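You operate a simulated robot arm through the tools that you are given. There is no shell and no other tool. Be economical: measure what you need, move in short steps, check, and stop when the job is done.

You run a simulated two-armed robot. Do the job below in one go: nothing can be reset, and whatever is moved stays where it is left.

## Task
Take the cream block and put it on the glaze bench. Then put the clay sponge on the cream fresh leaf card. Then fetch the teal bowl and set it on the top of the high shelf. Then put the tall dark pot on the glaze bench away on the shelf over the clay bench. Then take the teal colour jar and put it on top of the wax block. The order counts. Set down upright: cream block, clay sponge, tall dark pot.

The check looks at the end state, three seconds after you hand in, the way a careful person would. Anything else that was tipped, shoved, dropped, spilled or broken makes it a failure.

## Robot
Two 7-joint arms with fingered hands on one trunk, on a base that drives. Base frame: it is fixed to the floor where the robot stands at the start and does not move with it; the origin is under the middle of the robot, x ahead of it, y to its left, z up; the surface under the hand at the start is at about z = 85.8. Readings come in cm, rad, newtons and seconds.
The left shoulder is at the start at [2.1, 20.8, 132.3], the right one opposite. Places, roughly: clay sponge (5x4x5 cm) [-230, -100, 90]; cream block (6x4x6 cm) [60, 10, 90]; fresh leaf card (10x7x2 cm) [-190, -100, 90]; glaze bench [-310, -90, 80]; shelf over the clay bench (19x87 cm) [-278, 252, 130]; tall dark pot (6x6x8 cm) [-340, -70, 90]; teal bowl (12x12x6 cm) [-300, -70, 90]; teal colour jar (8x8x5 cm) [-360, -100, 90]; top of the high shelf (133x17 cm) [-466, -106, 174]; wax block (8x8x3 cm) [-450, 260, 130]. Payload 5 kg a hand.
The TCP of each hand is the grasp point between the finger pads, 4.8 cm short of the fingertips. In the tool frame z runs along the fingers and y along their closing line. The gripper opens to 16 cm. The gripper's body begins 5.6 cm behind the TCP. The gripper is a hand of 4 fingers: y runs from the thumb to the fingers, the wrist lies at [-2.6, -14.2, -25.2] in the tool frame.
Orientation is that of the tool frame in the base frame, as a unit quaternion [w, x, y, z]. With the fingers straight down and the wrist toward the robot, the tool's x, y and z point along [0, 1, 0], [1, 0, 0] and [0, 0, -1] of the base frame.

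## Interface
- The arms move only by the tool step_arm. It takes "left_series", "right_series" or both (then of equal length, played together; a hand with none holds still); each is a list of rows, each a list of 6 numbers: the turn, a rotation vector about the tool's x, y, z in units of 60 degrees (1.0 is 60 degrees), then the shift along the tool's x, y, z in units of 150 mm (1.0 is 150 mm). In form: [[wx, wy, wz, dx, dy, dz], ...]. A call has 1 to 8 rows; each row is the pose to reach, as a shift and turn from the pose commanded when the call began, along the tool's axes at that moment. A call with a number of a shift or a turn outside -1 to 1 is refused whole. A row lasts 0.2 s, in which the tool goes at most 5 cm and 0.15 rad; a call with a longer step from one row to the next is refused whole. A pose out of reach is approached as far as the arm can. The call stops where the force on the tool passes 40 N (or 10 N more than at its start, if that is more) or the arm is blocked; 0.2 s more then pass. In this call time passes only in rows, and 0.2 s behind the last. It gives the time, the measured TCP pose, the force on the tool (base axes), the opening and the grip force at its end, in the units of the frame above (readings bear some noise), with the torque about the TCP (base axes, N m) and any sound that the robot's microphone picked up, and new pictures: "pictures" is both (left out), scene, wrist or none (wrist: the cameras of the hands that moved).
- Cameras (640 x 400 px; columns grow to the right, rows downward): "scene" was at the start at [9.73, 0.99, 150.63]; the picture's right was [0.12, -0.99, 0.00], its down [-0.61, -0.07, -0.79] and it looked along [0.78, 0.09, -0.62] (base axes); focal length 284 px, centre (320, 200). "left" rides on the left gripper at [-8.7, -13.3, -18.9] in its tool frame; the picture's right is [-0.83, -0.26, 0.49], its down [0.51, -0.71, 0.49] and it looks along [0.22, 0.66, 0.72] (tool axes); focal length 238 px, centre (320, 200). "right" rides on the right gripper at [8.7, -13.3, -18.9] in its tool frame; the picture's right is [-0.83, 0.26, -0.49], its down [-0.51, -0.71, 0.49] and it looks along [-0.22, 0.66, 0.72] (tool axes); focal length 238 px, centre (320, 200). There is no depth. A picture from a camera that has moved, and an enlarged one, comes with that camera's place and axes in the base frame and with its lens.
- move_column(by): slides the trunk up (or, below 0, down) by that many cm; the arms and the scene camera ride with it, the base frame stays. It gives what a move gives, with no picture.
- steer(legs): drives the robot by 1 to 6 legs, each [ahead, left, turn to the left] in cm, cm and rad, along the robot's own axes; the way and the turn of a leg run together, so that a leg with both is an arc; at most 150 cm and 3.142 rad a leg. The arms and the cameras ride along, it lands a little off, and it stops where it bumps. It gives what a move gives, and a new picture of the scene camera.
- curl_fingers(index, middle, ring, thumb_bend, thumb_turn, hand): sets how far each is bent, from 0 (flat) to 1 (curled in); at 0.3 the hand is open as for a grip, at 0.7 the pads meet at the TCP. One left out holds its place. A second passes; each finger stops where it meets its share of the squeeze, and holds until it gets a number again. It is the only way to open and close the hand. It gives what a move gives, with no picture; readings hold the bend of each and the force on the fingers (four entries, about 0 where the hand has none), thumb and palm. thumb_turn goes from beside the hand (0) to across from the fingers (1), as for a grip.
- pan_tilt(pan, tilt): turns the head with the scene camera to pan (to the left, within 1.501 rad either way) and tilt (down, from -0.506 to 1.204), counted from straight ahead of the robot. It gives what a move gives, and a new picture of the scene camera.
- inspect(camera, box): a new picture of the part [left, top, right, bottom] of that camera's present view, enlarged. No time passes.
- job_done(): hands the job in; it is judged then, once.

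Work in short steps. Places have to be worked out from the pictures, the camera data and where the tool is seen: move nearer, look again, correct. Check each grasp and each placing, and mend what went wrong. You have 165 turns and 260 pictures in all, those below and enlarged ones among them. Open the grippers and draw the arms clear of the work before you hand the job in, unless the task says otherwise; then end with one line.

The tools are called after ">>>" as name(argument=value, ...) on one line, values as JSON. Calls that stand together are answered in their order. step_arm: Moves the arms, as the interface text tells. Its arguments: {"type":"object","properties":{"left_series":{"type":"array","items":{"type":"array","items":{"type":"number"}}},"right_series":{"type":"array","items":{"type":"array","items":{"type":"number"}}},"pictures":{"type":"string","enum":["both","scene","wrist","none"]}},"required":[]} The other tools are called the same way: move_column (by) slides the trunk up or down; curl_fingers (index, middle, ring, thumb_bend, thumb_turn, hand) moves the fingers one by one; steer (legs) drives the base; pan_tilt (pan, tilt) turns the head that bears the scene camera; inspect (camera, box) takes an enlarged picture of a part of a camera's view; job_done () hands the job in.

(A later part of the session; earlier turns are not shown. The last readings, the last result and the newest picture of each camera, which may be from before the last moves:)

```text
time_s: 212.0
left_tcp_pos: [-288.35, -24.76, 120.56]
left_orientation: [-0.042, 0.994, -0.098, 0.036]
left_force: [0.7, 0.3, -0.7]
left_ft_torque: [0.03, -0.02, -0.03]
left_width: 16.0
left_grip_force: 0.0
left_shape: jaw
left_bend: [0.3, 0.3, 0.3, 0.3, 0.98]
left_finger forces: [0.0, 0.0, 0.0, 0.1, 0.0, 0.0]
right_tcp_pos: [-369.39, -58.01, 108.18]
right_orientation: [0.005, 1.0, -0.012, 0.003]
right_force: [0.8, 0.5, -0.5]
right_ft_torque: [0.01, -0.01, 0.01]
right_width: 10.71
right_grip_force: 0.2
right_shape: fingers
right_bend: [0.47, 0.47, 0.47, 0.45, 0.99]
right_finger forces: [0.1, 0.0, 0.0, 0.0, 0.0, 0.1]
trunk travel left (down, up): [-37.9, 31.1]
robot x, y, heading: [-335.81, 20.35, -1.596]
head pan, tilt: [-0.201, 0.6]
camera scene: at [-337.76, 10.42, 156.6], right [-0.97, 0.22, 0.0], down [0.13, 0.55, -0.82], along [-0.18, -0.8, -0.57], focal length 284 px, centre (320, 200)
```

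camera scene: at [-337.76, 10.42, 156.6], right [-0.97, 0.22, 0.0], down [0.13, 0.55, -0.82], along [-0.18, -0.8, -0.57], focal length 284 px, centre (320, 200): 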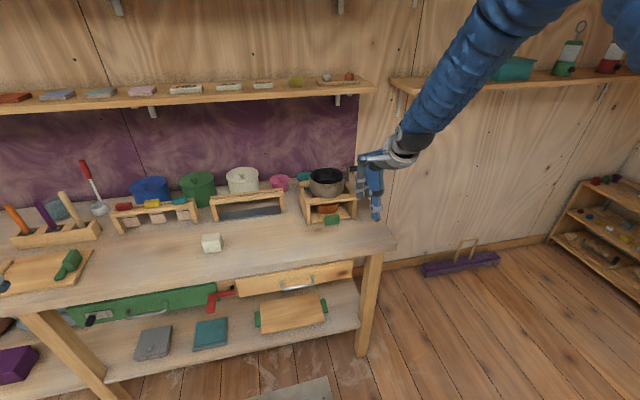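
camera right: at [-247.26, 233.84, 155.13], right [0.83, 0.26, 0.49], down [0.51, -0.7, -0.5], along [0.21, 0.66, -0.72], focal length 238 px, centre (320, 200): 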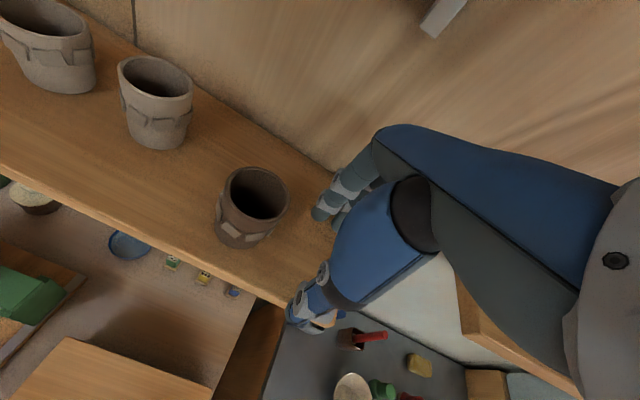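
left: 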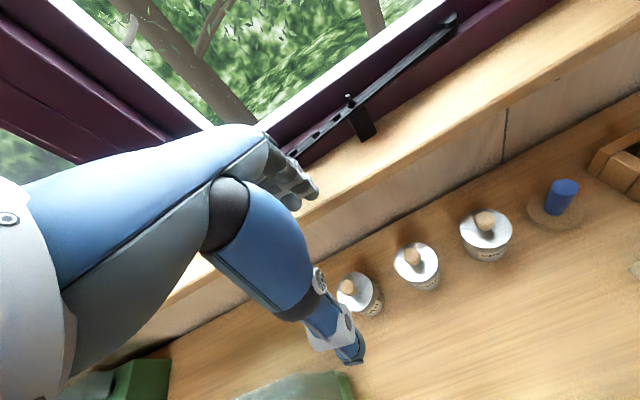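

Raise the trunk and move nearer to see the teal jar behind the pan box.

>>> move_column(by=25)

>>> steer(legs=[[28, 0, 0.025]])

>>> pan_tilt(pan=-0.2, tilt=0.85)

>>> inspect(camera="scene", box=[240, 110, 440, 235])

>>> inspect(camera="right", box=[0, 0, 640, 400])

```text
time_s: 214.6
left_tcp_pos: [-288.31, -24.71, 145.8]
left_orientation: [-0.043, 0.994, -0.097, 0.035]
left_force: [-0.3, -0.5, -0.7]
left_ft_torque: [-0.02, 0.01, 0.0]
left_width: 15.99
left_grip_force: 0.0
left_shape: jaw
left_bend: [0.3, 0.3, 0.3, 0.3, 0.98]
left_finger forces: [0.1, 0.1, 0.0, 0.0, 0.1, 0.0]
right_tcp_pos: [-369.31, -58.02, 133.24]
right_orientation: [0.005, 1.0, -0.012, 0.001]
right_force: [-0.1, 1.0, -0.2]
right_ft_torque: [0.02, 0.0, 0.01]
right_width: 10.7
right_grip_force: 0.0
right_shape: fingers
right_bend: [0.47, 0.47, 0.47, 0.45, 0.99]
right_finger forces: [0.0, 0.0, 0.0, 0.1, 0.0, 0.0]
trunk travel left (down, up): [-62.9, 6.1]
robot x, y, heading: [-335.93, 20.36, -1.596]
head pan, tilt: [-0.201, 0.6]
```

```text
time_s: 216.7
left_tcp_pos: [-287.2, -49.96, 145.86]
left_orientation: [-0.043, 0.995, -0.084, 0.035]
left_force: [0.2, 0.0, 0.9]
left_ft_torque: [0.03, 0.02, 0.0]
left_width: 16.0
left_grip_force: 0.1
left_shape: jaw
left_bend: [0.3, 0.3, 0.3, 0.3, 0.98]
left_finger forces: [0.0, 0.0, 0.1, 0.0, 0.1, 0.0]
right_tcp_pos: [-367.48, -84.85, 133.13]
right_orientation: [0.0, 1.0, 0.001, 0.001]
right_force: [0.9, 28.0, 17.3]
right_ft_torque: [-1.07, 0.7, -0.97]
right_width: 10.62
right_grip_force: 16.2
right_shape: fingers
right_bend: [0.47, 0.59, 0.54, 0.45, 0.99]
right_finger forces: [0.2, 18.0, 14.0, 0.1, 0.0, 0.0]
trunk travel left (down, up): [-62.9, 6.1]
robot x, y, heading: [-335.82, -7.07, -1.566]
head pan, tilt: [-0.201, 0.6]
stopped in leg 1: the force on the tool passed its limit at 42 N (the readings are from after the stop); the commanded pose is now the measured one
camera scene: at [-337.63, -15.99, 181.64], right [-0.98, 0.2, 0.0], down [0.11, 0.55, -0.83], along [-0.16, -0.81, -0.56], focal length 284 px, centre (320, 200)
```

scene: 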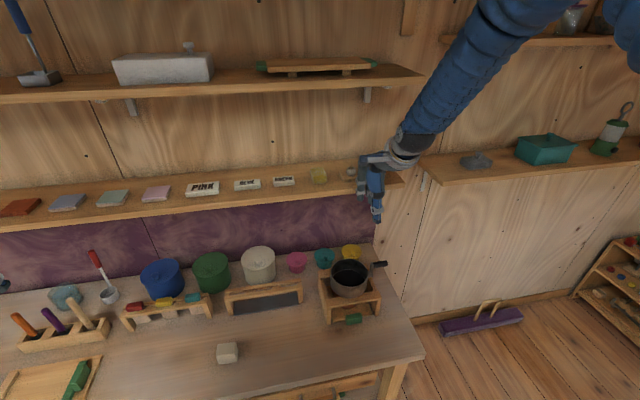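

```text
time_s: 217.4
left_tcp_pos: [-287.3, -49.82, 145.77]
left_orientation: [-0.042, 0.995, -0.083, 0.035]
left_force: [0.1, 0.3, -0.2]
left_ft_torque: [0.03, -0.02, 0.01]
left_width: 16.02
left_grip_force: 0.0
left_shape: jaw
left_bend: [0.3, 0.3, 0.3, 0.3, 0.98]
left_finger forces: [0.0, 0.0, 0.1, 0.1, 0.1, 0.1]
right_tcp_pos: [-367.58, -84.85, 133.06]
right_orientation: [-0.001, 1.0, 0.0, 0.0]
right_force: [0.5, 32.5, 16.9]
right_ft_torque: [-0.79, 0.55, -1.08]
right_width: 10.62
right_grip_force: 18.0
right_shape: fingers
right_bend: [0.47, 0.6, 0.54, 0.45, 0.99]
right_finger forces: [1.4, 18.3, 17.0, 0.1, 0.0, 0.0]
trunk travel left (down, up): [-62.9, 6.1]
robot x, y, heading: [-336.06, -6.95, -1.566]
head pan, tilt: [-0.201, 0.85]
camera scene: at [-337.44, -14.93, 179.55], right [-0.98, 0.2, 0.0], down [0.15, 0.73, -0.66], along [-0.13, -0.65, -0.75], focal length 284 px, centre (320, 200)
```

scene: 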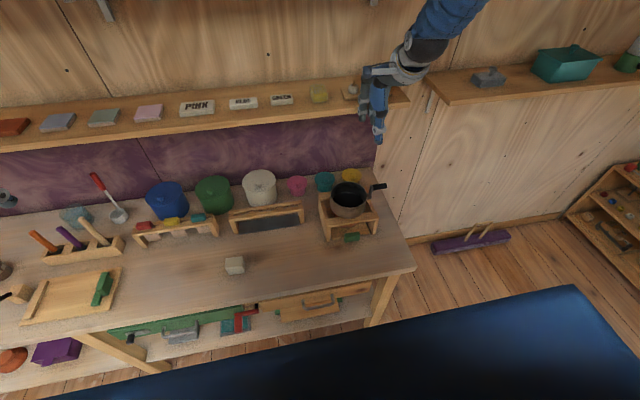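

```text
3.20 times, centred on (340, 172) of scene
camera zoom: at [-337.44, -14.93, 179.55], right [-0.98, 0.2, 0.0], down [0.15, 0.73, -0.66], along [-0.13, -0.65, -0.75], focal length 910 px, centre (256, 288)
```

zoom: 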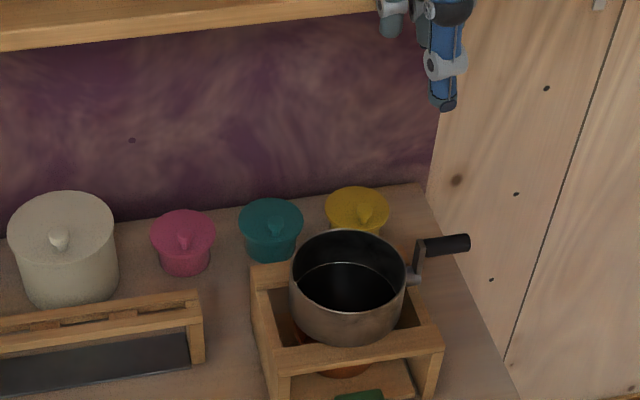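

```text
1.00 times, centred on (320, 200) of right (not enlarged: the box is as wide or as high as the picture)
camera zoom: at [-359.03, -71.56, 152.01], right [-0.83, -0.26, 0.48], down [-0.51, 0.71, -0.49], along [-0.22, -0.66, -0.72], focal length 238 px, centre (320, 200)
```

zoom: 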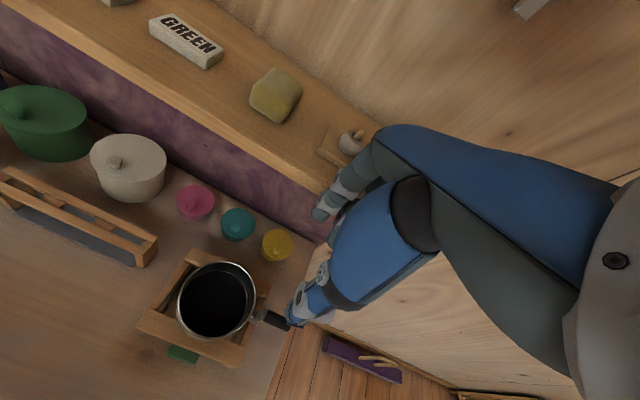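

The fingers bumped the z≈130 shelf edge. Back straight off 15 cm and check the shelf items.

>>> steer(legs=[[-15, 0, 0]])

>>> inspect(camera="right", box=[140, 0, 460, 200])

>>> inspect(camera="scene", box=[240, 70, 440, 195])

```text
time_s: 218.8
left_tcp_pos: [-287.38, -35.29, 145.72]
left_orientation: [-0.044, 0.995, -0.085, 0.035]
left_force: [0.2, 0.0, -0.1]
left_ft_torque: [0.04, -0.04, -0.02]
left_width: 15.98
left_grip_force: 0.0
left_shape: jaw
left_bend: [0.3, 0.3, 0.3, 0.3, 0.98]
left_finger forces: [0.1, 0.0, 0.0, 0.0, 0.1, 0.1]
right_tcp_pos: [-367.68, -70.22, 132.79]
right_orientation: [-0.002, 1.0, 0.001, 0.001]
right_force: [0.5, -0.8, 0.1]
right_ft_torque: [0.01, -0.01, 0.03]
right_width: 10.66
right_grip_force: 0.0
right_shape: fingers
right_bend: [0.47, 0.47, 0.47, 0.45, 0.99]
right_finger forces: [0.0, 0.1, 0.0, 0.1, 0.0, 0.0]
trunk travel left (down, up): [-62.9, 6.1]
robot x, y, heading: [-336.07, 8.42, -1.573]
head pan, tilt: [-0.201, 0.85]
camera scene: at [-337.56, -0.48, 179.5], right [-0.98, 0.2, 0.0], down [0.15, 0.74, -0.66], along [-0.13, -0.65, -0.75], focal length 284 px, centre (320, 200)
```

scene: 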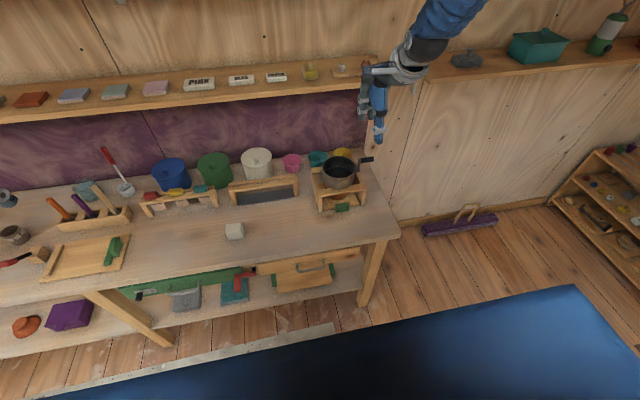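

```text
2.00 times, centred on (300, 100) of right
camera zoom: at [-359.21, -56.98, 151.69], right [-0.84, -0.26, 0.48], down [-0.51, 0.71, -0.49], along [-0.22, -0.65, -0.73], focal length 477 px, centre (360, 400)
```

zoom: 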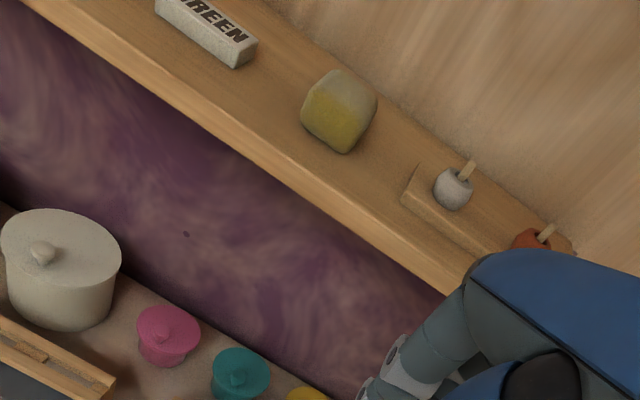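

```text
3.20 times, centred on (340, 132) of scene
camera zoom: at [-337.56, -0.48, 179.5], right [-0.98, 0.2, 0.0], down [0.15, 0.74, -0.66], along [-0.13, -0.65, -0.75], focal length 910 px, centre (256, 416)
```

zoom: 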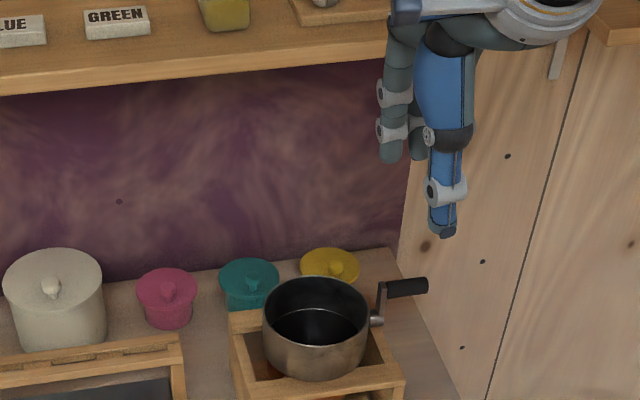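

Shelf items are undisturbed. Teal jar centre ≈ (-357.5,-103.5), in the middle of three, behind the pan box (box top z≈96, back edge y≈-92). Retract the hand and align in x, then lower the trunk.

>>> step_arm(right_series=[[0, 0, 0, 0.2, -0.2, 0], [0, 0, 0, 0.4, -0.4, 0], [0, 0, 0, 0.55, -0.6, 0], [0, 0, 0, 0.68, -0.75, 0]], pictures="none")

>>> move_column(by=-20)

>>> steer(legs=[[22, 0, 0]])

>>> inspect(camera="right", box=[0, 0, 640, 400])

```text
time_s: 219.8
left_tcp_pos: [-287.25, -35.27, 145.78]
left_orientation: [-0.043, 0.995, -0.084, 0.034]
left_force: [1.2, 0.2, -0.2]
left_ft_torque: [-0.03, 0.09, 0.04]
left_width: 16.0
left_grip_force: 0.1
left_shape: jaw
left_bend: [0.3, 0.3, 0.3, 0.3, 0.98]
left_finger forces: [0.1, 0.1, 0.0, 0.0, 0.0, 0.1]
right_tcp_pos: [-357.24, -58.78, 132.94]
right_orientation: [-0.001, 1.0, 0.001, 0.001]
right_force: [1.1, -0.2, 0.4]
right_ft_torque: [0.02, 0.07, -0.02]
right_width: 10.68
right_grip_force: 0.1
right_shape: fingers
right_bend: [0.47, 0.47, 0.47, 0.45, 0.99]
right_finger forces: [0.1, 0.1, 0.0, 0.1, 0.0, 0.0]
trunk travel left (down, up): [-62.9, 6.1]
robot x, y, heading: [-335.98, 8.4, -1.573]
head pan, tilt: [-0.201, 0.85]
```

```text
time_s: 222.0
left_tcp_pos: [-287.31, -35.22, 125.84]
left_orientation: [-0.043, 0.995, -0.085, 0.035]
left_force: [0.0, -0.9, -0.4]
left_ft_torque: [-0.02, 0.02, 0.02]
left_width: 15.96
left_grip_force: 0.0
left_shape: jaw
left_bend: [0.3, 0.3, 0.3, 0.3, 0.98]
left_finger forces: [0.0, 0.0, 0.0, 0.0, 0.1, 0.1]
right_tcp_pos: [-357.58, -58.72, 112.76]
right_orientation: [-0.001, 1.0, 0.001, 0.002]
right_force: [0.0, -0.6, 1.2]
right_ft_torque: [0.03, 0.01, 0.02]
right_width: 10.69
right_grip_force: 0.0
right_shape: fingers
right_bend: [0.47, 0.47, 0.47, 0.45, 0.99]
right_finger forces: [0.0, 0.0, 0.1, 0.1, 0.0, 0.0]
trunk travel left (down, up): [-42.9, 26.1]
robot x, y, heading: [-336.1, 8.43, -1.568]
head pan, tilt: [-0.201, 0.85]
```

```text
time_s: 223.7
left_tcp_pos: [-287.14, -57.11, 125.81]
left_orientation: [-0.044, 0.995, -0.083, 0.036]
left_force: [-0.8, -0.1, 0.3]
left_ft_torque: [0.03, 0.0, -0.04]
left_width: 15.98
left_grip_force: 0.0
left_shape: jaw
left_bend: [0.3, 0.3, 0.3, 0.3, 0.98]
left_finger forces: [0.0, 0.1, 0.0, 0.1, 0.0, 0.0]
right_tcp_pos: [-357.35, -80.96, 112.98]
right_orientation: [-0.002, 1.0, 0.001, 0.001]
right_force: [0.3, -0.5, 0.1]
right_ft_torque: [0.02, -0.02, 0.03]
right_width: 10.69
right_grip_force: 0.1
right_shape: fingers
right_bend: [0.47, 0.47, 0.47, 0.45, 0.99]
right_finger forces: [0.1, 0.0, 0.0, 0.0, 0.0, 0.1]
trunk travel left (down, up): [-42.9, 26.1]
robot x, y, heading: [-336.3, -13.44, -1.568]
head pan, tilt: [-0.201, 0.85]
camera scene: at [-337.49, -22.35, 159.51], right [-0.98, 0.2, 0.0], down [0.15, 0.74, -0.66], along [-0.13, -0.65, -0.75], focal length 284 px, centre (320, 200)
```

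scene: 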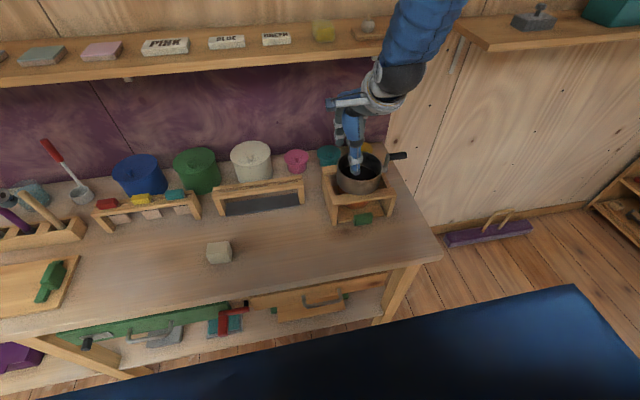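

```text
1.00 times, centred on (320, 200) of right (not enlarged: the box is as wide or as high as the picture)
camera zoom: at [-348.9, -67.59, 131.85], right [-0.84, -0.26, 0.48], down [-0.51, 0.71, -0.49], along [-0.22, -0.65, -0.73], focal length 238 px, centre (320, 200)
```

zoom: 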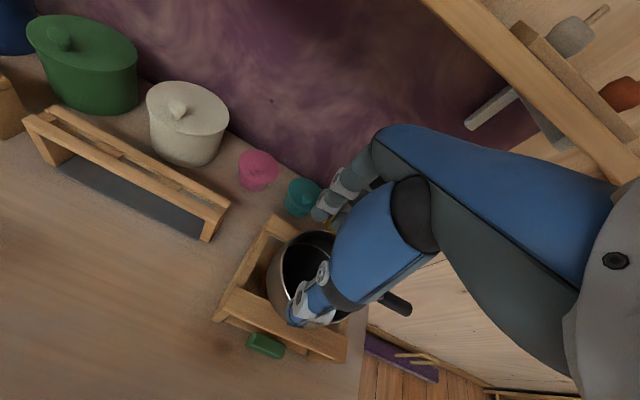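

Widen to ~12 cm and feed the hand in over the pan, dropping slightly as it passes behind it.

>>> curl_fingers(hand="right", index=0.43, middle=0.43, ring=0.43, thumb_bend=0.43)

>>> step_arm(right_series=[[0, 0, 0, 0, 0.3, 0], [0, 0, 0, 0, 0.6, 0.05], [0, 0, 0, 0, 0.85, 0.2], [0, 0, 0, 0, 1.0, 0.4]], pictures="both")

>>> inspect(camera="scene", box=[260, 80, 440, 240])

```text
time_s: 224.7
left_tcp_pos: [-287.29, -57.17, 125.69]
left_orientation: [-0.043, 0.995, -0.084, 0.035]
left_force: [0.6, 0.3, -0.6]
left_ft_torque: [0.01, -0.01, -0.03]
left_width: 15.99
left_grip_force: 0.0
left_shape: jaw
left_bend: [0.3, 0.3, 0.3, 0.3, 0.98]
left_finger forces: [0.0, 0.1, 0.0, 0.0, 0.0, 0.0]
right_tcp_pos: [-357.41, -80.79, 112.98]
right_orientation: [-0.001, 1.0, 0.0, 0.001]
right_force: [-0.6, -0.1, -0.2]
right_ft_torque: [-0.01, 0.0, 0.01]
right_width: 11.81
right_grip_force: 0.1
right_shape: fingers
right_bend: [0.43, 0.43, 0.43, 0.43, 0.99]
right_finger forces: [0.0, 0.1, 0.0, 0.0, 0.1, 0.0]
trunk travel left (down, up): [-42.9, 26.1]
robot x, y, heading: [-336.27, -13.46, -1.567]
head pan, tilt: [-0.201, 0.85]
```

```text
time_s: 225.7
left_tcp_pos: [-287.32, -57.26, 125.67]
left_orientation: [-0.043, 0.995, -0.084, 0.036]
left_force: [-0.1, 0.6, 0.0]
left_ft_torque: [0.05, -0.02, 0.04]
left_width: 16.01
left_grip_force: 0.1
left_shape: jaw
left_bend: [0.3, 0.3, 0.3, 0.3, 0.98]
left_finger forces: [0.0, 0.1, 0.0, 0.1, 0.0, 0.0]
right_tcp_pos: [-357.18, -96.1, 106.96]
right_orientation: [-0.002, 1.0, 0.001, 0.001]
right_force: [1.0, -0.6, -0.4]
right_ft_torque: [0.03, -0.03, -0.02]
right_width: 11.94
right_grip_force: 0.1
right_shape: fingers
right_bend: [0.43, 0.43, 0.43, 0.43, 0.99]
right_finger forces: [0.0, 0.0, 0.0, 0.0, 0.3, 0.1]
trunk travel left (down, up): [-42.9, 26.1]
robot x, y, heading: [-335.91, -13.59, -1.566]
head pan, tilt: [-0.201, 0.85]
camera scene: at [-337.49, -22.44, 159.5], right [-0.98, 0.2, 0.0], down [0.15, 0.74, -0.66], along [-0.13, -0.65, -0.75], focal length 284 px, centre (320, 200)
camera right: at [-348.79, -82.88, 125.86], right [-0.84, -0.26, 0.48], down [-0.51, 0.71, -0.49], along [-0.22, -0.65, -0.73], focal length 238 px, centre (320, 200)
```

scene: 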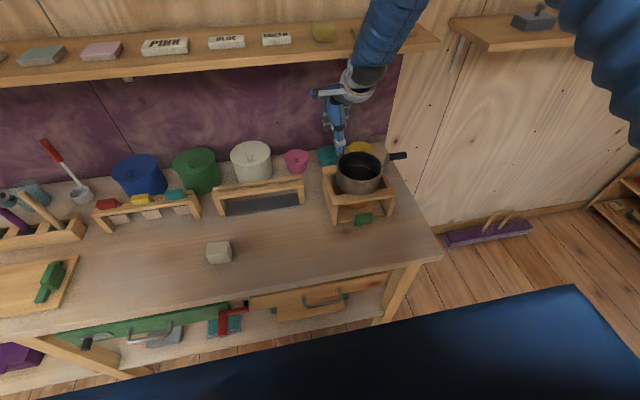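
right: 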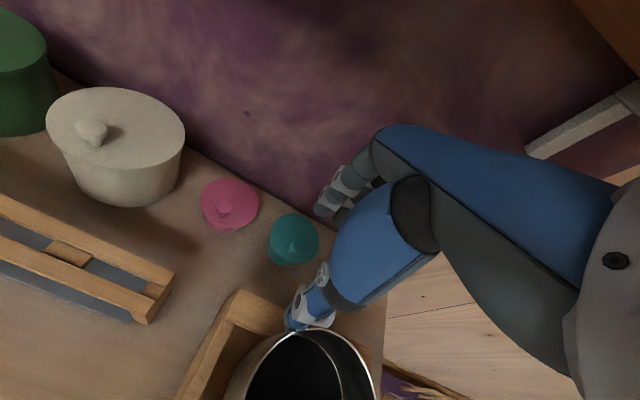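

```text
2.50 times, centred on (350, 160) of scene
camera zoom: at [-337.49, -22.44, 159.5], right [-0.98, 0.2, 0.0], down [0.15, 0.74, -0.66], along [-0.13, -0.65, -0.75], focal length 711 px, centre (245, 300)
```

zoom: 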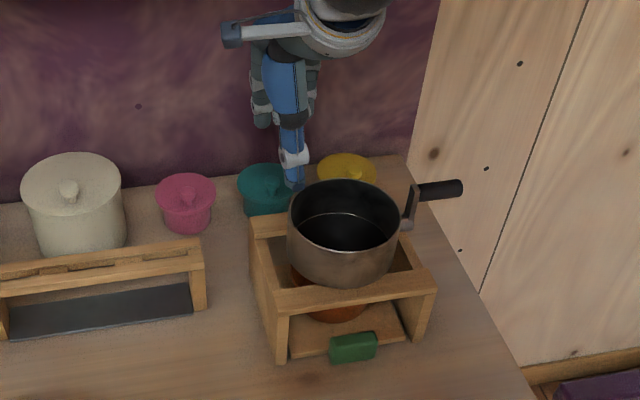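

Lid centre confirmed at (-357.4,-103.8). Move in behind the box and down to z≈101.

>>> step_arm(right_series=[[0, 0, 0, -0.01, 0.2, 0.2], [0, 0, 0, -0.015, 0.4, 0.35], [0, 0, 0, -0.015, 0.51, 0.45]], pictures="both")

>>> inspect(camera="scene", box=[260, 80, 440, 240])

```text
time_s: 226.5
left_tcp_pos: [-287.45, -57.12, 125.73]
left_orientation: [-0.043, 0.995, -0.082, 0.036]
left_force: [-0.2, -0.1, 0.2]
left_ft_torque: [0.03, 0.01, 0.02]
left_width: 15.97
left_grip_force: 0.0
left_shape: jaw
left_bend: [0.3, 0.3, 0.3, 0.3, 0.98]
left_finger forces: [0.0, 0.0, 0.0, 0.1, 0.0, 0.0]
right_tcp_pos: [-357.31, -103.67, 100.17]
right_orientation: [-0.002, 1.0, 0.001, 0.001]
right_force: [0.2, -0.5, 0.3]
right_ft_torque: [0.03, -0.01, -0.01]
right_width: 11.92
right_grip_force: 0.1
right_shape: fingers
right_bend: [0.43, 0.43, 0.43, 0.43, 0.99]
right_finger forces: [0.0, 0.0, 0.1, 0.1, 0.0, 0.0]
trunk travel left (down, up): [-42.9, 26.1]
robot x, y, heading: [-336.38, -12.95, -1.563]
head pan, tilt: [-0.201, 0.85]
camera scene: at [-337.46, -22.31, 159.51], right [-0.98, 0.2, 0.0], down [0.15, 0.74, -0.66], along [-0.13, -0.65, -0.75], focal length 284 px, centre (320, 200)
camera right: at [-348.91, -90.44, 119.04], right [-0.83, -0.26, 0.48], down [-0.51, 0.71, -0.49], along [-0.22, -0.65, -0.73], focal length 238 px, centre (320, 200)
```

scene: 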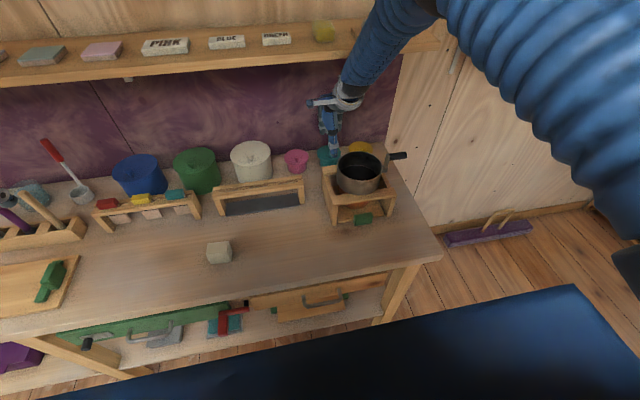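
right: 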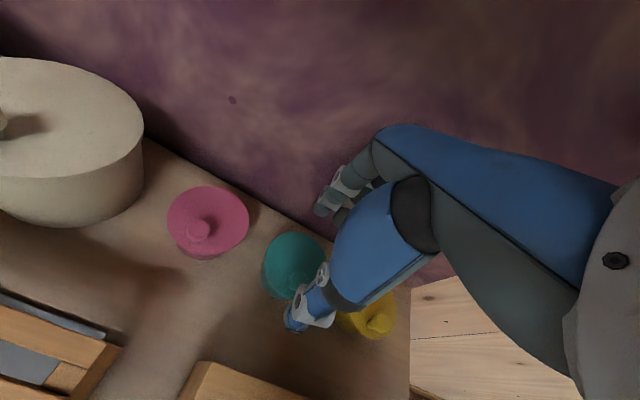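

```text
2.50 times, centred on (350, 160) of scene
camera zoom: at [-337.46, -22.31, 159.51], right [-0.98, 0.2, 0.0], down [0.15, 0.74, -0.66], along [-0.13, -0.65, -0.75], focal length 711 px, centre (245, 300)
```

zoom: 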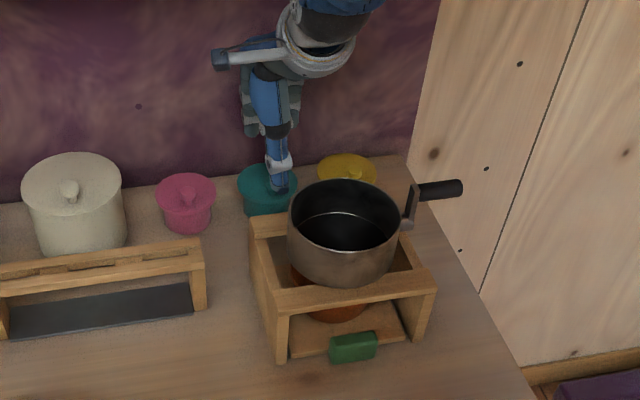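

Aligned: lid spans y −99.5…−108, fingers at about −97.7/−109.7. Descend to z≈92.3.

>>> step_arm(right_series=[[0, 0, 0, -0.02, 0, 0.25], [0, 0, 0, -0.02, 0, 0.45], [0, 0, 0, -0.02, 0, 0.53]], pictures="wrist")

>>> inspect(camera="scene", box=[260, 80, 440, 240])

```text
time_s: 227.3
left_tcp_pos: [-287.2, -57.09, 125.81]
left_orientation: [-0.043, 0.995, -0.083, 0.035]
left_force: [0.4, 0.3, -0.5]
left_ft_torque: [0.0, 0.02, 0.02]
left_width: 16.0
left_grip_force: 0.1
left_shape: jaw
left_bend: [0.3, 0.3, 0.3, 0.3, 0.98]
left_finger forces: [0.1, 0.0, 0.0, 0.0, 0.0, 0.1]
right_tcp_pos: [-357.91, -103.7, 92.08]
right_orientation: [-0.001, 1.0, 0.001, 0.0]
right_force: [0.9, 0.5, 0.1]
right_ft_torque: [0.0, -0.04, 0.0]
right_width: 11.92
right_grip_force: 0.4
right_shape: fingers
right_bend: [0.43, 0.43, 0.43, 0.43, 0.99]
right_finger forces: [0.2, 0.0, 0.0, 0.0, 0.0, 0.0]
trunk travel left (down, up): [-42.9, 26.1]
robot x, y, heading: [-336.18, -13.72, -1.564]
head pan, tilt: [-0.201, 0.85]
camera right: at [-349.41, -90.33, 111.0], right [-0.83, -0.26, 0.48], down [-0.51, 0.71, -0.49], along [-0.22, -0.66, -0.72], focal length 238 px, centre (320, 200)
```

right: 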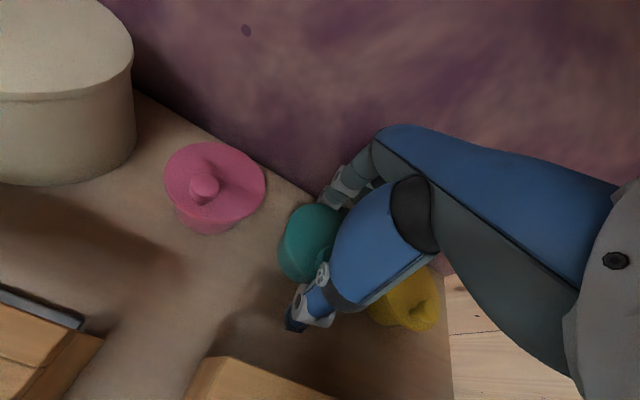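

```text
2.50 times, centred on (350, 160) of scene
camera zoom: at [-337.51, -22.28, 159.51], right [-0.98, 0.2, 0.0], down [0.15, 0.74, -0.66], along [-0.13, -0.65, -0.75], focal length 711 px, centre (245, 300)
```

zoom: 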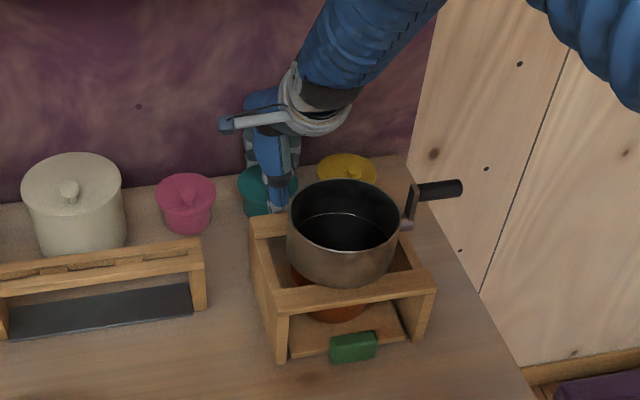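

In place. Close on the jar.

>>> curl_fingers(hand="right", index=0.65, middle=0.65, ring=0.65, thumb_bend=0.65)

>>> step_arm(right_series=[[0, 0, 0, 0, 0, -0.05], [0, 0, 0, 0, 0, -0.13]], pictures="wrist")

>>> inspect(camera="scene", box=[260, 80, 440, 240])

```text
time_s: 228.3
left_tcp_pos: [-287.31, -57.09, 125.67]
left_orientation: [-0.043, 0.995, -0.083, 0.035]
left_force: [-0.2, 0.2, 0.6]
left_ft_torque: [0.0, 0.02, 0.03]
left_width: 15.98
left_grip_force: 0.1
left_shape: jaw
left_bend: [0.3, 0.3, 0.3, 0.3, 0.98]
left_finger forces: [0.1, 0.0, 0.1, 0.0, 0.1, 0.0]
right_tcp_pos: [-357.86, -103.59, 92.1]
right_orientation: [-0.001, 1.0, 0.001, 0.0]
right_force: [-0.2, -0.2, 3.6]
right_ft_torque: [-0.2, 0.03, -0.01]
right_width: 9.04
right_grip_force: 24.2
right_shape: fingers
right_bend: [0.43, 0.58, 0.65, 0.57, 1.0]
right_finger forces: [13.2, 10.8, 0.1, 0.1, 24.6, 0.0]
trunk travel left (down, up): [-42.9, 26.1]
robot x, y, heading: [-336.28, -13.37, -1.567]
head pan, tilt: [-0.201, 0.85]
```

```text
time_s: 228.9
left_tcp_pos: [-287.4, -57.02, 125.7]
left_orientation: [-0.044, 0.995, -0.082, 0.036]
left_force: [0.5, -0.1, -0.2]
left_ft_torque: [-0.03, 0.04, -0.03]
left_width: 15.99
left_grip_force: 0.1
left_shape: jaw
left_bend: [0.3, 0.3, 0.3, 0.3, 0.98]
left_finger forces: [0.0, 0.0, 0.1, 0.0, 0.0, 0.0]
right_tcp_pos: [-357.58, -103.35, 94.04]
right_orientation: [-0.002, 1.0, 0.002, 0.001]
right_force: [0.0, -0.5, 0.8]
right_ft_torque: [-0.04, 0.05, 0.01]
right_width: 9.02
right_grip_force: 24.2
right_shape: fingers
right_bend: [0.42, 0.58, 0.65, 0.57, 1.0]
right_finger forces: [13.5, 11.1, 0.1, 0.0, 24.1, 0.1]
trunk travel left (down, up): [-42.9, 26.1]
robot x, y, heading: [-335.99, -13.24, -1.562]
head pan, tilt: [-0.201, 0.85]
camera right: at [-349.15, -90.13, 113.01], right [-0.83, -0.26, 0.48], down [-0.51, 0.71, -0.49], along [-0.21, -0.65, -0.73], focal length 238 px, centre (320, 200)
```

right: 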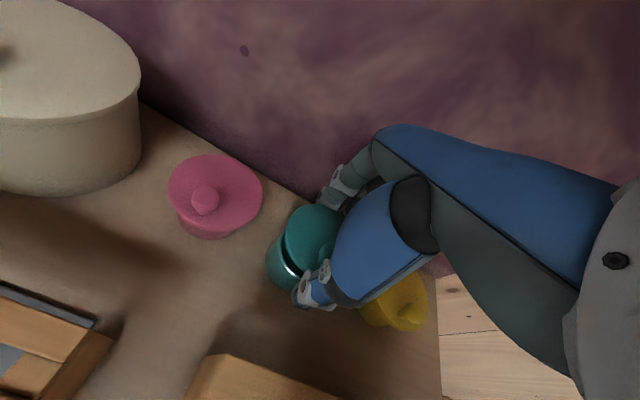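

```text
2.50 times, centred on (350, 160) of scene
camera zoom: at [-337.47, -22.24, 159.51], right [-0.98, 0.2, 0.0], down [0.15, 0.74, -0.66], along [-0.13, -0.65, -0.75], focal length 711 px, centre (245, 300)
```

zoom: 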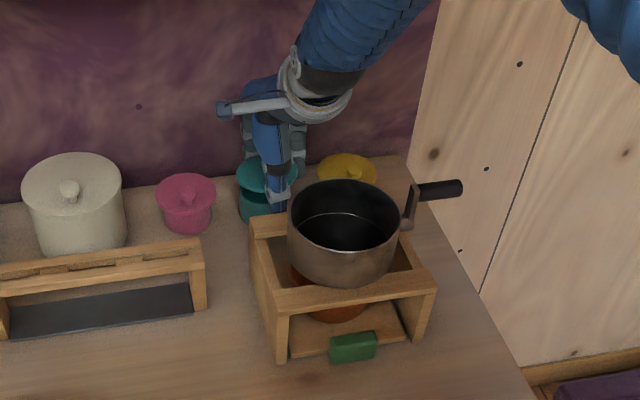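

Only the lid came up – the jar's lid is loose. Look closely before lowering it back.

>>> inspect(camera="right", box=[230, 170, 390, 320])

>>> inspect(camera="scene", box=[300, 130, 380, 190])

```text
2.67 times, centred on (310, 245) of right
camera zoom: at [-349.15, -90.13, 113.01], right [-0.83, -0.26, 0.48], down [-0.51, 0.71, -0.49], along [-0.21, -0.65, -0.73], focal length 636 px, centre (347, 80)
```

zoom: 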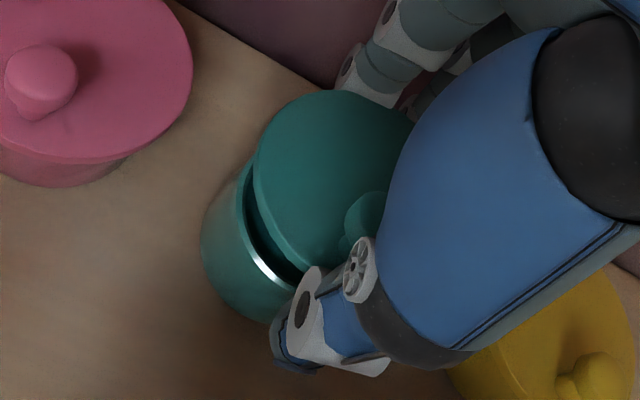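

```text
6.67 times, centred on (340, 160) of scene
camera zoom: at [-337.47, -22.24, 159.51], right [-0.98, 0.2, 0.0], down [0.15, 0.74, -0.66], along [-0.13, -0.65, -0.75], focal length 1896 px, centre (187, 467)
```

zoom: 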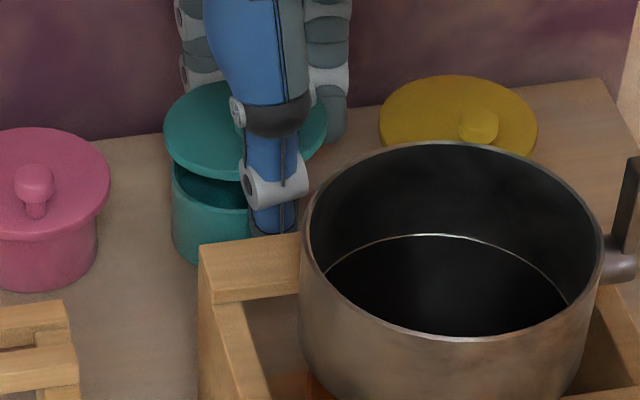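

Lower the lid straight back onto its jar, release, and examine.

>>> step_arm(right_series=[[0, 0, 0, 0, 0.0, 0.06], [0, 0, 0, 0, 0, 0.11], [0, 0, 0, 0, 0, 0.128]], pictures="none")

>>> inspect(camera="right", box=[230, 170, 390, 320])

>>> inspect(camera="scene", box=[300, 130, 380, 190])

```text
time_s: 229.7
left_tcp_pos: [-287.32, -57.02, 125.77]
left_orientation: [-0.043, 0.995, -0.083, 0.035]
left_force: [0.0, 0.5, -0.5]
left_ft_torque: [-0.06, -0.02, 0.0]
left_width: 15.95
left_grip_force: 0.0
left_shape: jaw
left_bend: [0.3, 0.3, 0.3, 0.3, 0.98]
left_finger forces: [0.0, 0.0, 0.0, 0.0, 0.1, 0.1]
right_tcp_pos: [-357.88, -103.41, 92.26]
right_orientation: [0.0, 1.0, 0.001, 0.001]
right_force: [-0.3, 1.4, 4.8]
right_ft_torque: [-0.15, 0.06, 0.03]
right_width: 9.03
right_grip_force: 25.1
right_shape: fingers
right_bend: [0.42, 0.58, 0.65, 0.57, 1.0]
right_finger forces: [13.0, 11.2, 0.0, 0.0, 25.4, 0.1]
trunk travel left (down, up): [-42.9, 26.1]
robot x, y, heading: [-335.73, -13.37, -1.572]
head pan, tilt: [-0.201, 0.85]
```

```text
2.67 times, centred on (310, 245) of right
camera zoom: at [-349.37, -90.12, 111.12], right [-0.83, -0.26, 0.48], down [-0.51, 0.71, -0.49], along [-0.22, -0.66, -0.72], focal length 636 px, centre (347, 80)
```

zoom: 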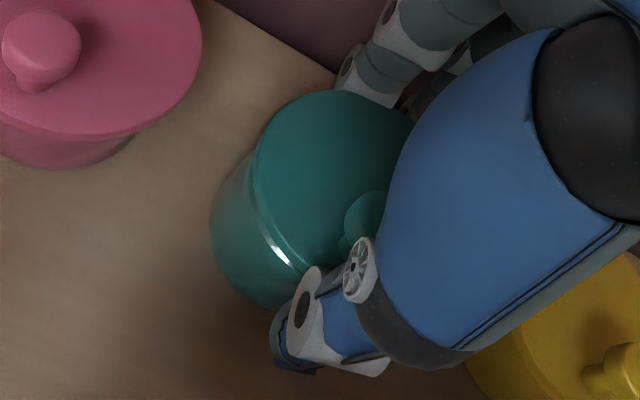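

```text
6.67 times, centred on (340, 160) of scene
camera zoom: at [-337.47, -22.22, 159.52], right [-0.98, 0.2, 0.0], down [0.15, 0.74, -0.66], along [-0.13, -0.65, -0.75], focal length 1896 px, centre (187, 467)
```

zoom: 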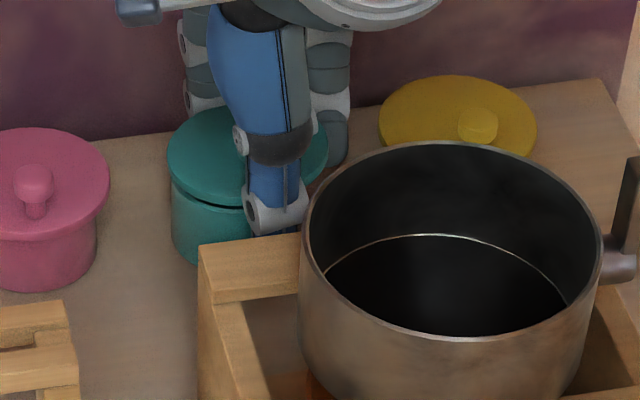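

Lid is seated. Open the hand, go lower (z≈90.9), and re-close on the body below the lid.

>>> curl_fingers(hand="right", index=0.39, middle=0.43, ring=0.43, thumb_bend=0.43)

>>> step_arm(right_series=[[0, 0, 0, 0, 0, 0.05], [0, 0, 0, 0, 0, 0.085]], pictures="wrist")

>>> inspect(camera="scene", box=[300, 130, 380, 190])

```text
time_s: 230.7
left_tcp_pos: [-287.3, -57.17, 125.7]
left_orientation: [-0.043, 0.995, -0.082, 0.036]
left_force: [-0.1, 0.3, -0.3]
left_ft_torque: [-0.02, 0.03, 0.01]
left_width: 15.99
left_grip_force: 0.0
left_shape: jaw
left_bend: [0.3, 0.3, 0.3, 0.3, 0.98]
left_finger forces: [0.0, 0.1, 0.0, 0.0, 0.1, 0.0]
right_tcp_pos: [-357.85, -103.35, 92.02]
right_orientation: [-0.001, 1.0, 0.001, 0.001]
right_force: [1.9, -0.1, 0.1]
right_ft_torque: [0.02, 0.03, -0.01]
right_width: 12.66
right_grip_force: 0.1
right_shape: fingers
right_bend: [0.39, 0.43, 0.43, 0.43, 0.99]
right_finger forces: [0.1, 0.0, 0.1, 0.0, 0.0, 0.0]
trunk travel left (down, up): [-42.9, 26.1]
robot x, y, heading: [-336.09, -13.43, -1.567]
head pan, tilt: [-0.201, 0.85]
```

```text
time_s: 231.3
left_tcp_pos: [-287.3, -57.08, 125.69]
left_orientation: [-0.044, 0.995, -0.083, 0.035]
left_force: [-0.1, 1.5, 1.0]
left_ft_torque: [-0.01, 0.02, -0.04]
left_width: 15.98
left_grip_force: 0.0
left_shape: jaw
left_bend: [0.3, 0.3, 0.3, 0.3, 0.98]
left_finger forces: [0.0, 0.1, 0.1, 0.0, 0.1, 0.0]
right_tcp_pos: [-357.91, -103.49, 90.93]
right_orientation: [-0.002, 1.0, 0.001, 0.002]
right_force: [-0.5, -0.8, 0.4]
right_ft_torque: [-0.01, 0.01, 0.01]
right_width: 12.65
right_grip_force: 0.1
right_shape: fingers
right_bend: [0.39, 0.43, 0.43, 0.43, 0.99]
right_finger forces: [0.0, 0.0, 0.1, 0.1, 0.0, 0.0]
trunk travel left (down, up): [-42.9, 26.1]
robot x, y, heading: [-335.84, -13.65, -1.57]
head pan, tilt: [-0.201, 0.85]
camera right: at [-349.5, -90.19, 109.81], right [-0.83, -0.26, 0.48], down [-0.51, 0.71, -0.49], along [-0.22, -0.65, -0.73], focal length 238 px, centre (320, 200)
```

right: 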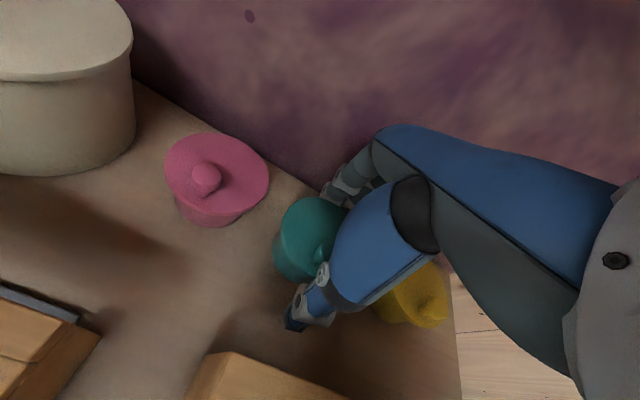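

```text
6.67 times, centred on (340, 160) of scene
camera zoom: at [-337.49, -22.3, 159.51], right [-0.98, 0.2, 0.0], down [0.15, 0.74, -0.66], along [-0.13, -0.65, -0.75], focal length 1896 px, centre (187, 467)
```

zoom: 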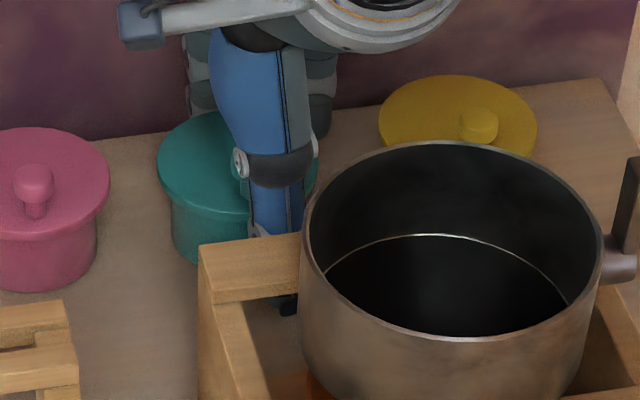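

Lid is seated centrally. Close again at this lower height.

>>> curl_fingers(hand="right", index=0.65, middle=0.65, ring=0.65, thumb_bend=0.65)

>>> inspect(camera="scene", box=[300, 130, 380, 190])

>>> inspect(camera="right", box=[230, 170, 390, 350])

```text
time_s: 232.3
left_tcp_pos: [-287.25, -57.21, 125.72]
left_orientation: [-0.044, 0.995, -0.082, 0.035]
left_force: [-0.3, -0.2, -0.1]
left_ft_torque: [0.0, 0.0, 0.0]
left_width: 15.98
left_grip_force: 0.1
left_shape: jaw
left_bend: [0.3, 0.3, 0.3, 0.3, 0.98]
left_finger forces: [0.1, 0.0, 0.0, 0.1, 0.0, 0.1]
right_tcp_pos: [-357.97, -103.47, 90.97]
right_orientation: [-0.002, 1.0, 0.001, 0.001]
right_force: [-0.3, -0.7, 2.9]
right_ft_torque: [-0.24, 0.06, 0.03]
right_width: 9.15
right_grip_force: 22.1
right_shape: fingers
right_bend: [0.39, 0.61, 0.65, 0.58, 1.0]
right_finger forces: [15.2, 7.8, 0.1, 0.1, 21.4, 0.0]
trunk travel left (down, up): [-42.9, 26.1]
robot x, y, heading: [-335.89, -13.94, -1.566]
head pan, tilt: [-0.201, 0.85]
```

```text
6.67 times, centred on (340, 160) of scene
camera zoom: at [-337.48, -22.26, 159.51], right [-0.98, 0.2, 0.0], down [0.15, 0.74, -0.66], along [-0.13, -0.65, -0.75], focal length 1896 px, centre (187, 467)
```

zoom: 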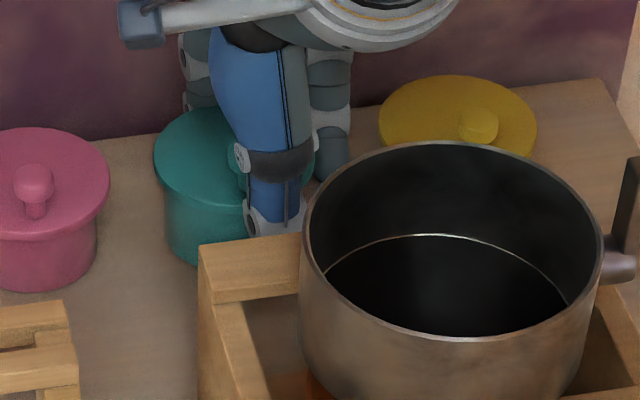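

```text
2.22 times, centred on (310, 260) of right
camera zoom: at [-349.49, -90.19, 109.88], right [-0.84, -0.26, 0.48], down [-0.51, 0.71, -0.49], along [-0.22, -0.65, -0.72], focal length 530 px, centre (342, 67)
```

zoom: 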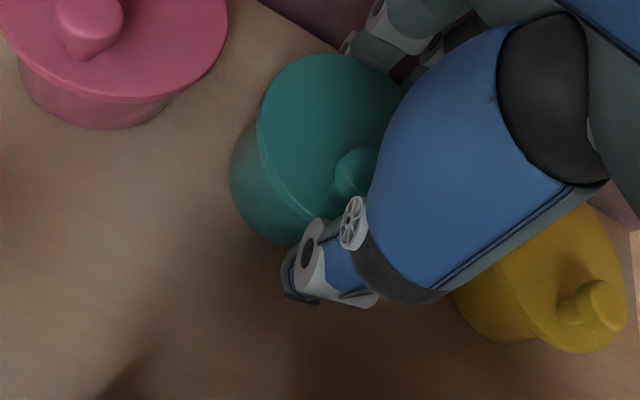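

Jar seems gripped with the lid. Test with a 1 cm lift and look at the body.

>>> step_arm(right_series=[[0, 0, 0, 0, 0, -0.04], [0, 0, 0, 0, 0, -0.08]], pictures="none")

>>> inspect(camera="scene", box=[300, 130, 380, 190])

>>> inspect(camera="right", box=[230, 170, 390, 350])

```text
time_s: 232.9
left_tcp_pos: [-287.26, -57.22, 125.73]
left_orientation: [-0.043, 0.995, -0.083, 0.035]
left_force: [0.5, 0.6, 0.2]
left_ft_torque: [-0.04, 0.02, 0.02]
left_width: 15.97
left_grip_force: 0.0
left_shape: jaw
left_bend: [0.3, 0.3, 0.3, 0.3, 0.98]
left_finger forces: [0.0, 0.0, 0.0, 0.0, 0.1, 0.0]
right_tcp_pos: [-357.99, -103.54, 92.02]
right_orientation: [-0.001, 1.0, 0.0, 0.001]
right_force: [-1.0, 0.7, -0.9]
right_ft_torque: [-0.02, 0.03, -0.03]
right_width: 9.15
right_grip_force: 22.2
right_shape: fingers
right_bend: [0.39, 0.62, 0.65, 0.58, 1.0]
right_finger forces: [15.7, 7.4, 0.0, 0.0, 21.4, 0.1]
trunk travel left (down, up): [-42.9, 26.1]
robot x, y, heading: [-335.91, -13.35, -1.565]
head pan, tilt: [-0.201, 0.85]
```

```text
6.67 times, centred on (340, 160) of scene
camera zoom: at [-337.5, -22.28, 159.51], right [-0.98, 0.2, 0.0], down [0.15, 0.74, -0.66], along [-0.13, -0.65, -0.75], focal length 1896 px, centre (187, 467)
```

zoom: 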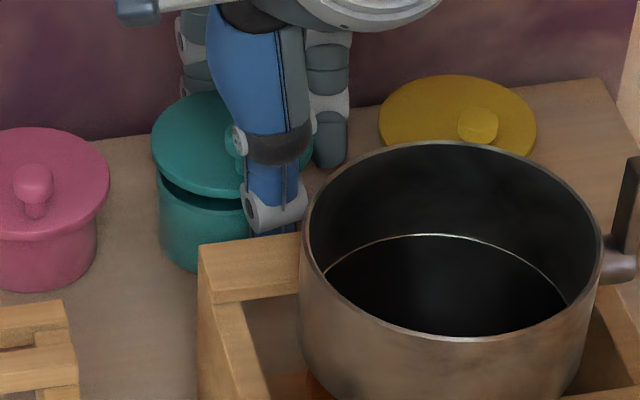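

```text
2.22 times, centred on (310, 260) of right
camera zoom: at [-349.35, -90.24, 110.99], right [-0.84, -0.26, 0.48], down [-0.51, 0.71, -0.49], along [-0.22, -0.65, -0.73], focal length 530 px, centre (342, 67)
```

zoom: 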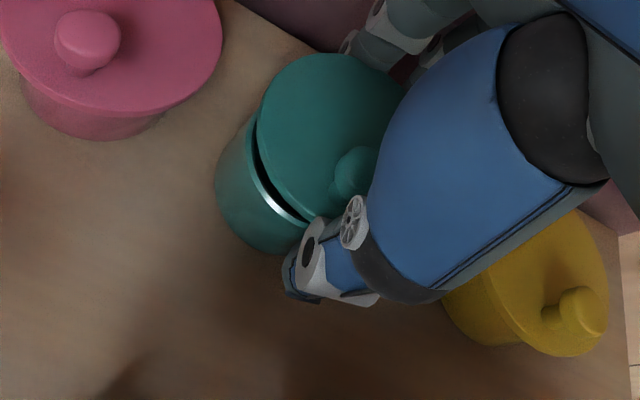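

Again only the lid lifts – its overhang catches the fingers. New plan: keep the lid in the right hand, take the jar body with the left hand, and put the lid back on at the end. Bring the lid out along the approach path reversed.

>>> step_arm(right_series=[[0, 0, 0, 0, 0, -0.3], [0, 0, 0, 0, 0, -0.58], [0, 0, 0, 0, -0.25, -0.75], [0, 0, 0, 0, -0.5, -1.0]], pictures="none")

>>> step_arm(right_series=[[0, 0, 0, 0, -0.12, -0.18], [0, 0, 0, 0, -0.35, -0.4], [0, 0, 0, 0, -0.65, -0.45], [0, 0, 0, 0, -0.95, -0.45]], pictures="wrist")

>>> inspect(camera="scene", box=[260, 100, 420, 220])

```text
refused: row 4 steps farther than a row can; nothing moved
```

```text
time_s: 233.8
left_tcp_pos: [-287.3, -57.3, 125.64]
left_orientation: [-0.044, 0.995, -0.082, 0.034]
left_force: [0.6, 1.1, 1.0]
left_ft_torque: [-0.1, 0.03, -0.01]
left_width: 15.97
left_grip_force: 0.0
left_shape: jaw
left_bend: [0.3, 0.3, 0.3, 0.3, 0.98]
left_finger forces: [0.1, 0.0, 0.0, 0.1, 0.1, 0.0]
right_tcp_pos: [-357.7, -94.82, 100.4]
right_orientation: [0.023, 1.0, 0.0, 0.002]
right_force: [-0.4, -27.7, 8.7]
right_ft_torque: [-1.11, 0.08, -0.12]
right_width: 8.71
right_grip_force: 61.0
right_shape: fingers
right_bend: [0.31, 0.58, 0.65, 0.66, 1.0]
right_finger forces: [34.8, 13.6, 0.0, 0.0, 73.1, 0.0]
trunk travel left (down, up): [-42.9, 26.1]
robot x, y, heading: [-336.36, -13.49, -1.565]
head pan, tilt: [-0.201, 0.85]
stopped in row 4 (right hand): the force on the tool passed its limit at 50 N (the readings are from after the stop); the commanded pose is now the measured one
camera right: at [-349.3, -80.81, 118.77], right [-0.84, -0.24, 0.49], down [-0.5, 0.69, -0.52], along [-0.21, -0.69, -0.7], focal length 238 px, centre (320, 200)
```

right: 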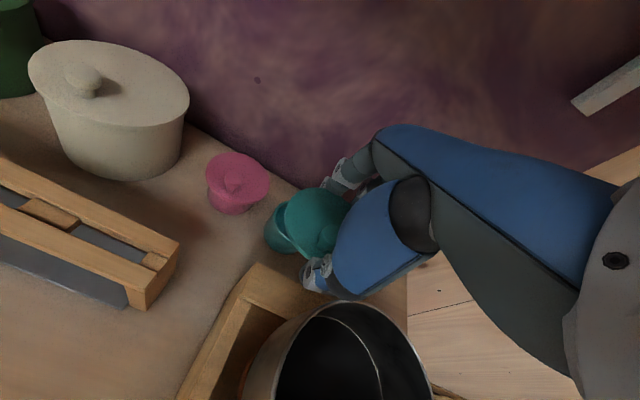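

```text
3.33 times, centred on (340, 160) of scene
camera zoom: at [-337.46, -22.54, 159.51], right [-0.98, 0.19, 0.0], down [0.15, 0.74, -0.66], along [-0.13, -0.65, -0.75], focal length 948 px, centre (253, 333)
```

zoom: 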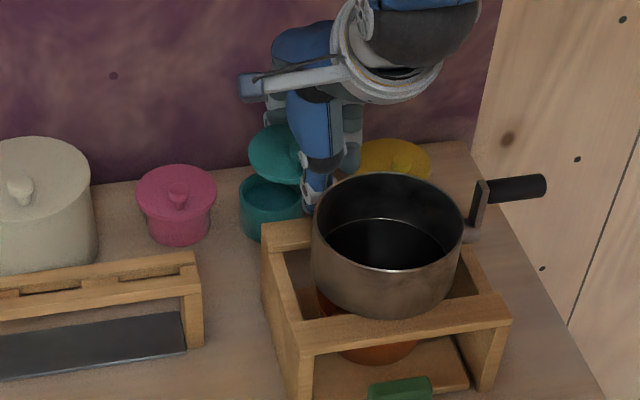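

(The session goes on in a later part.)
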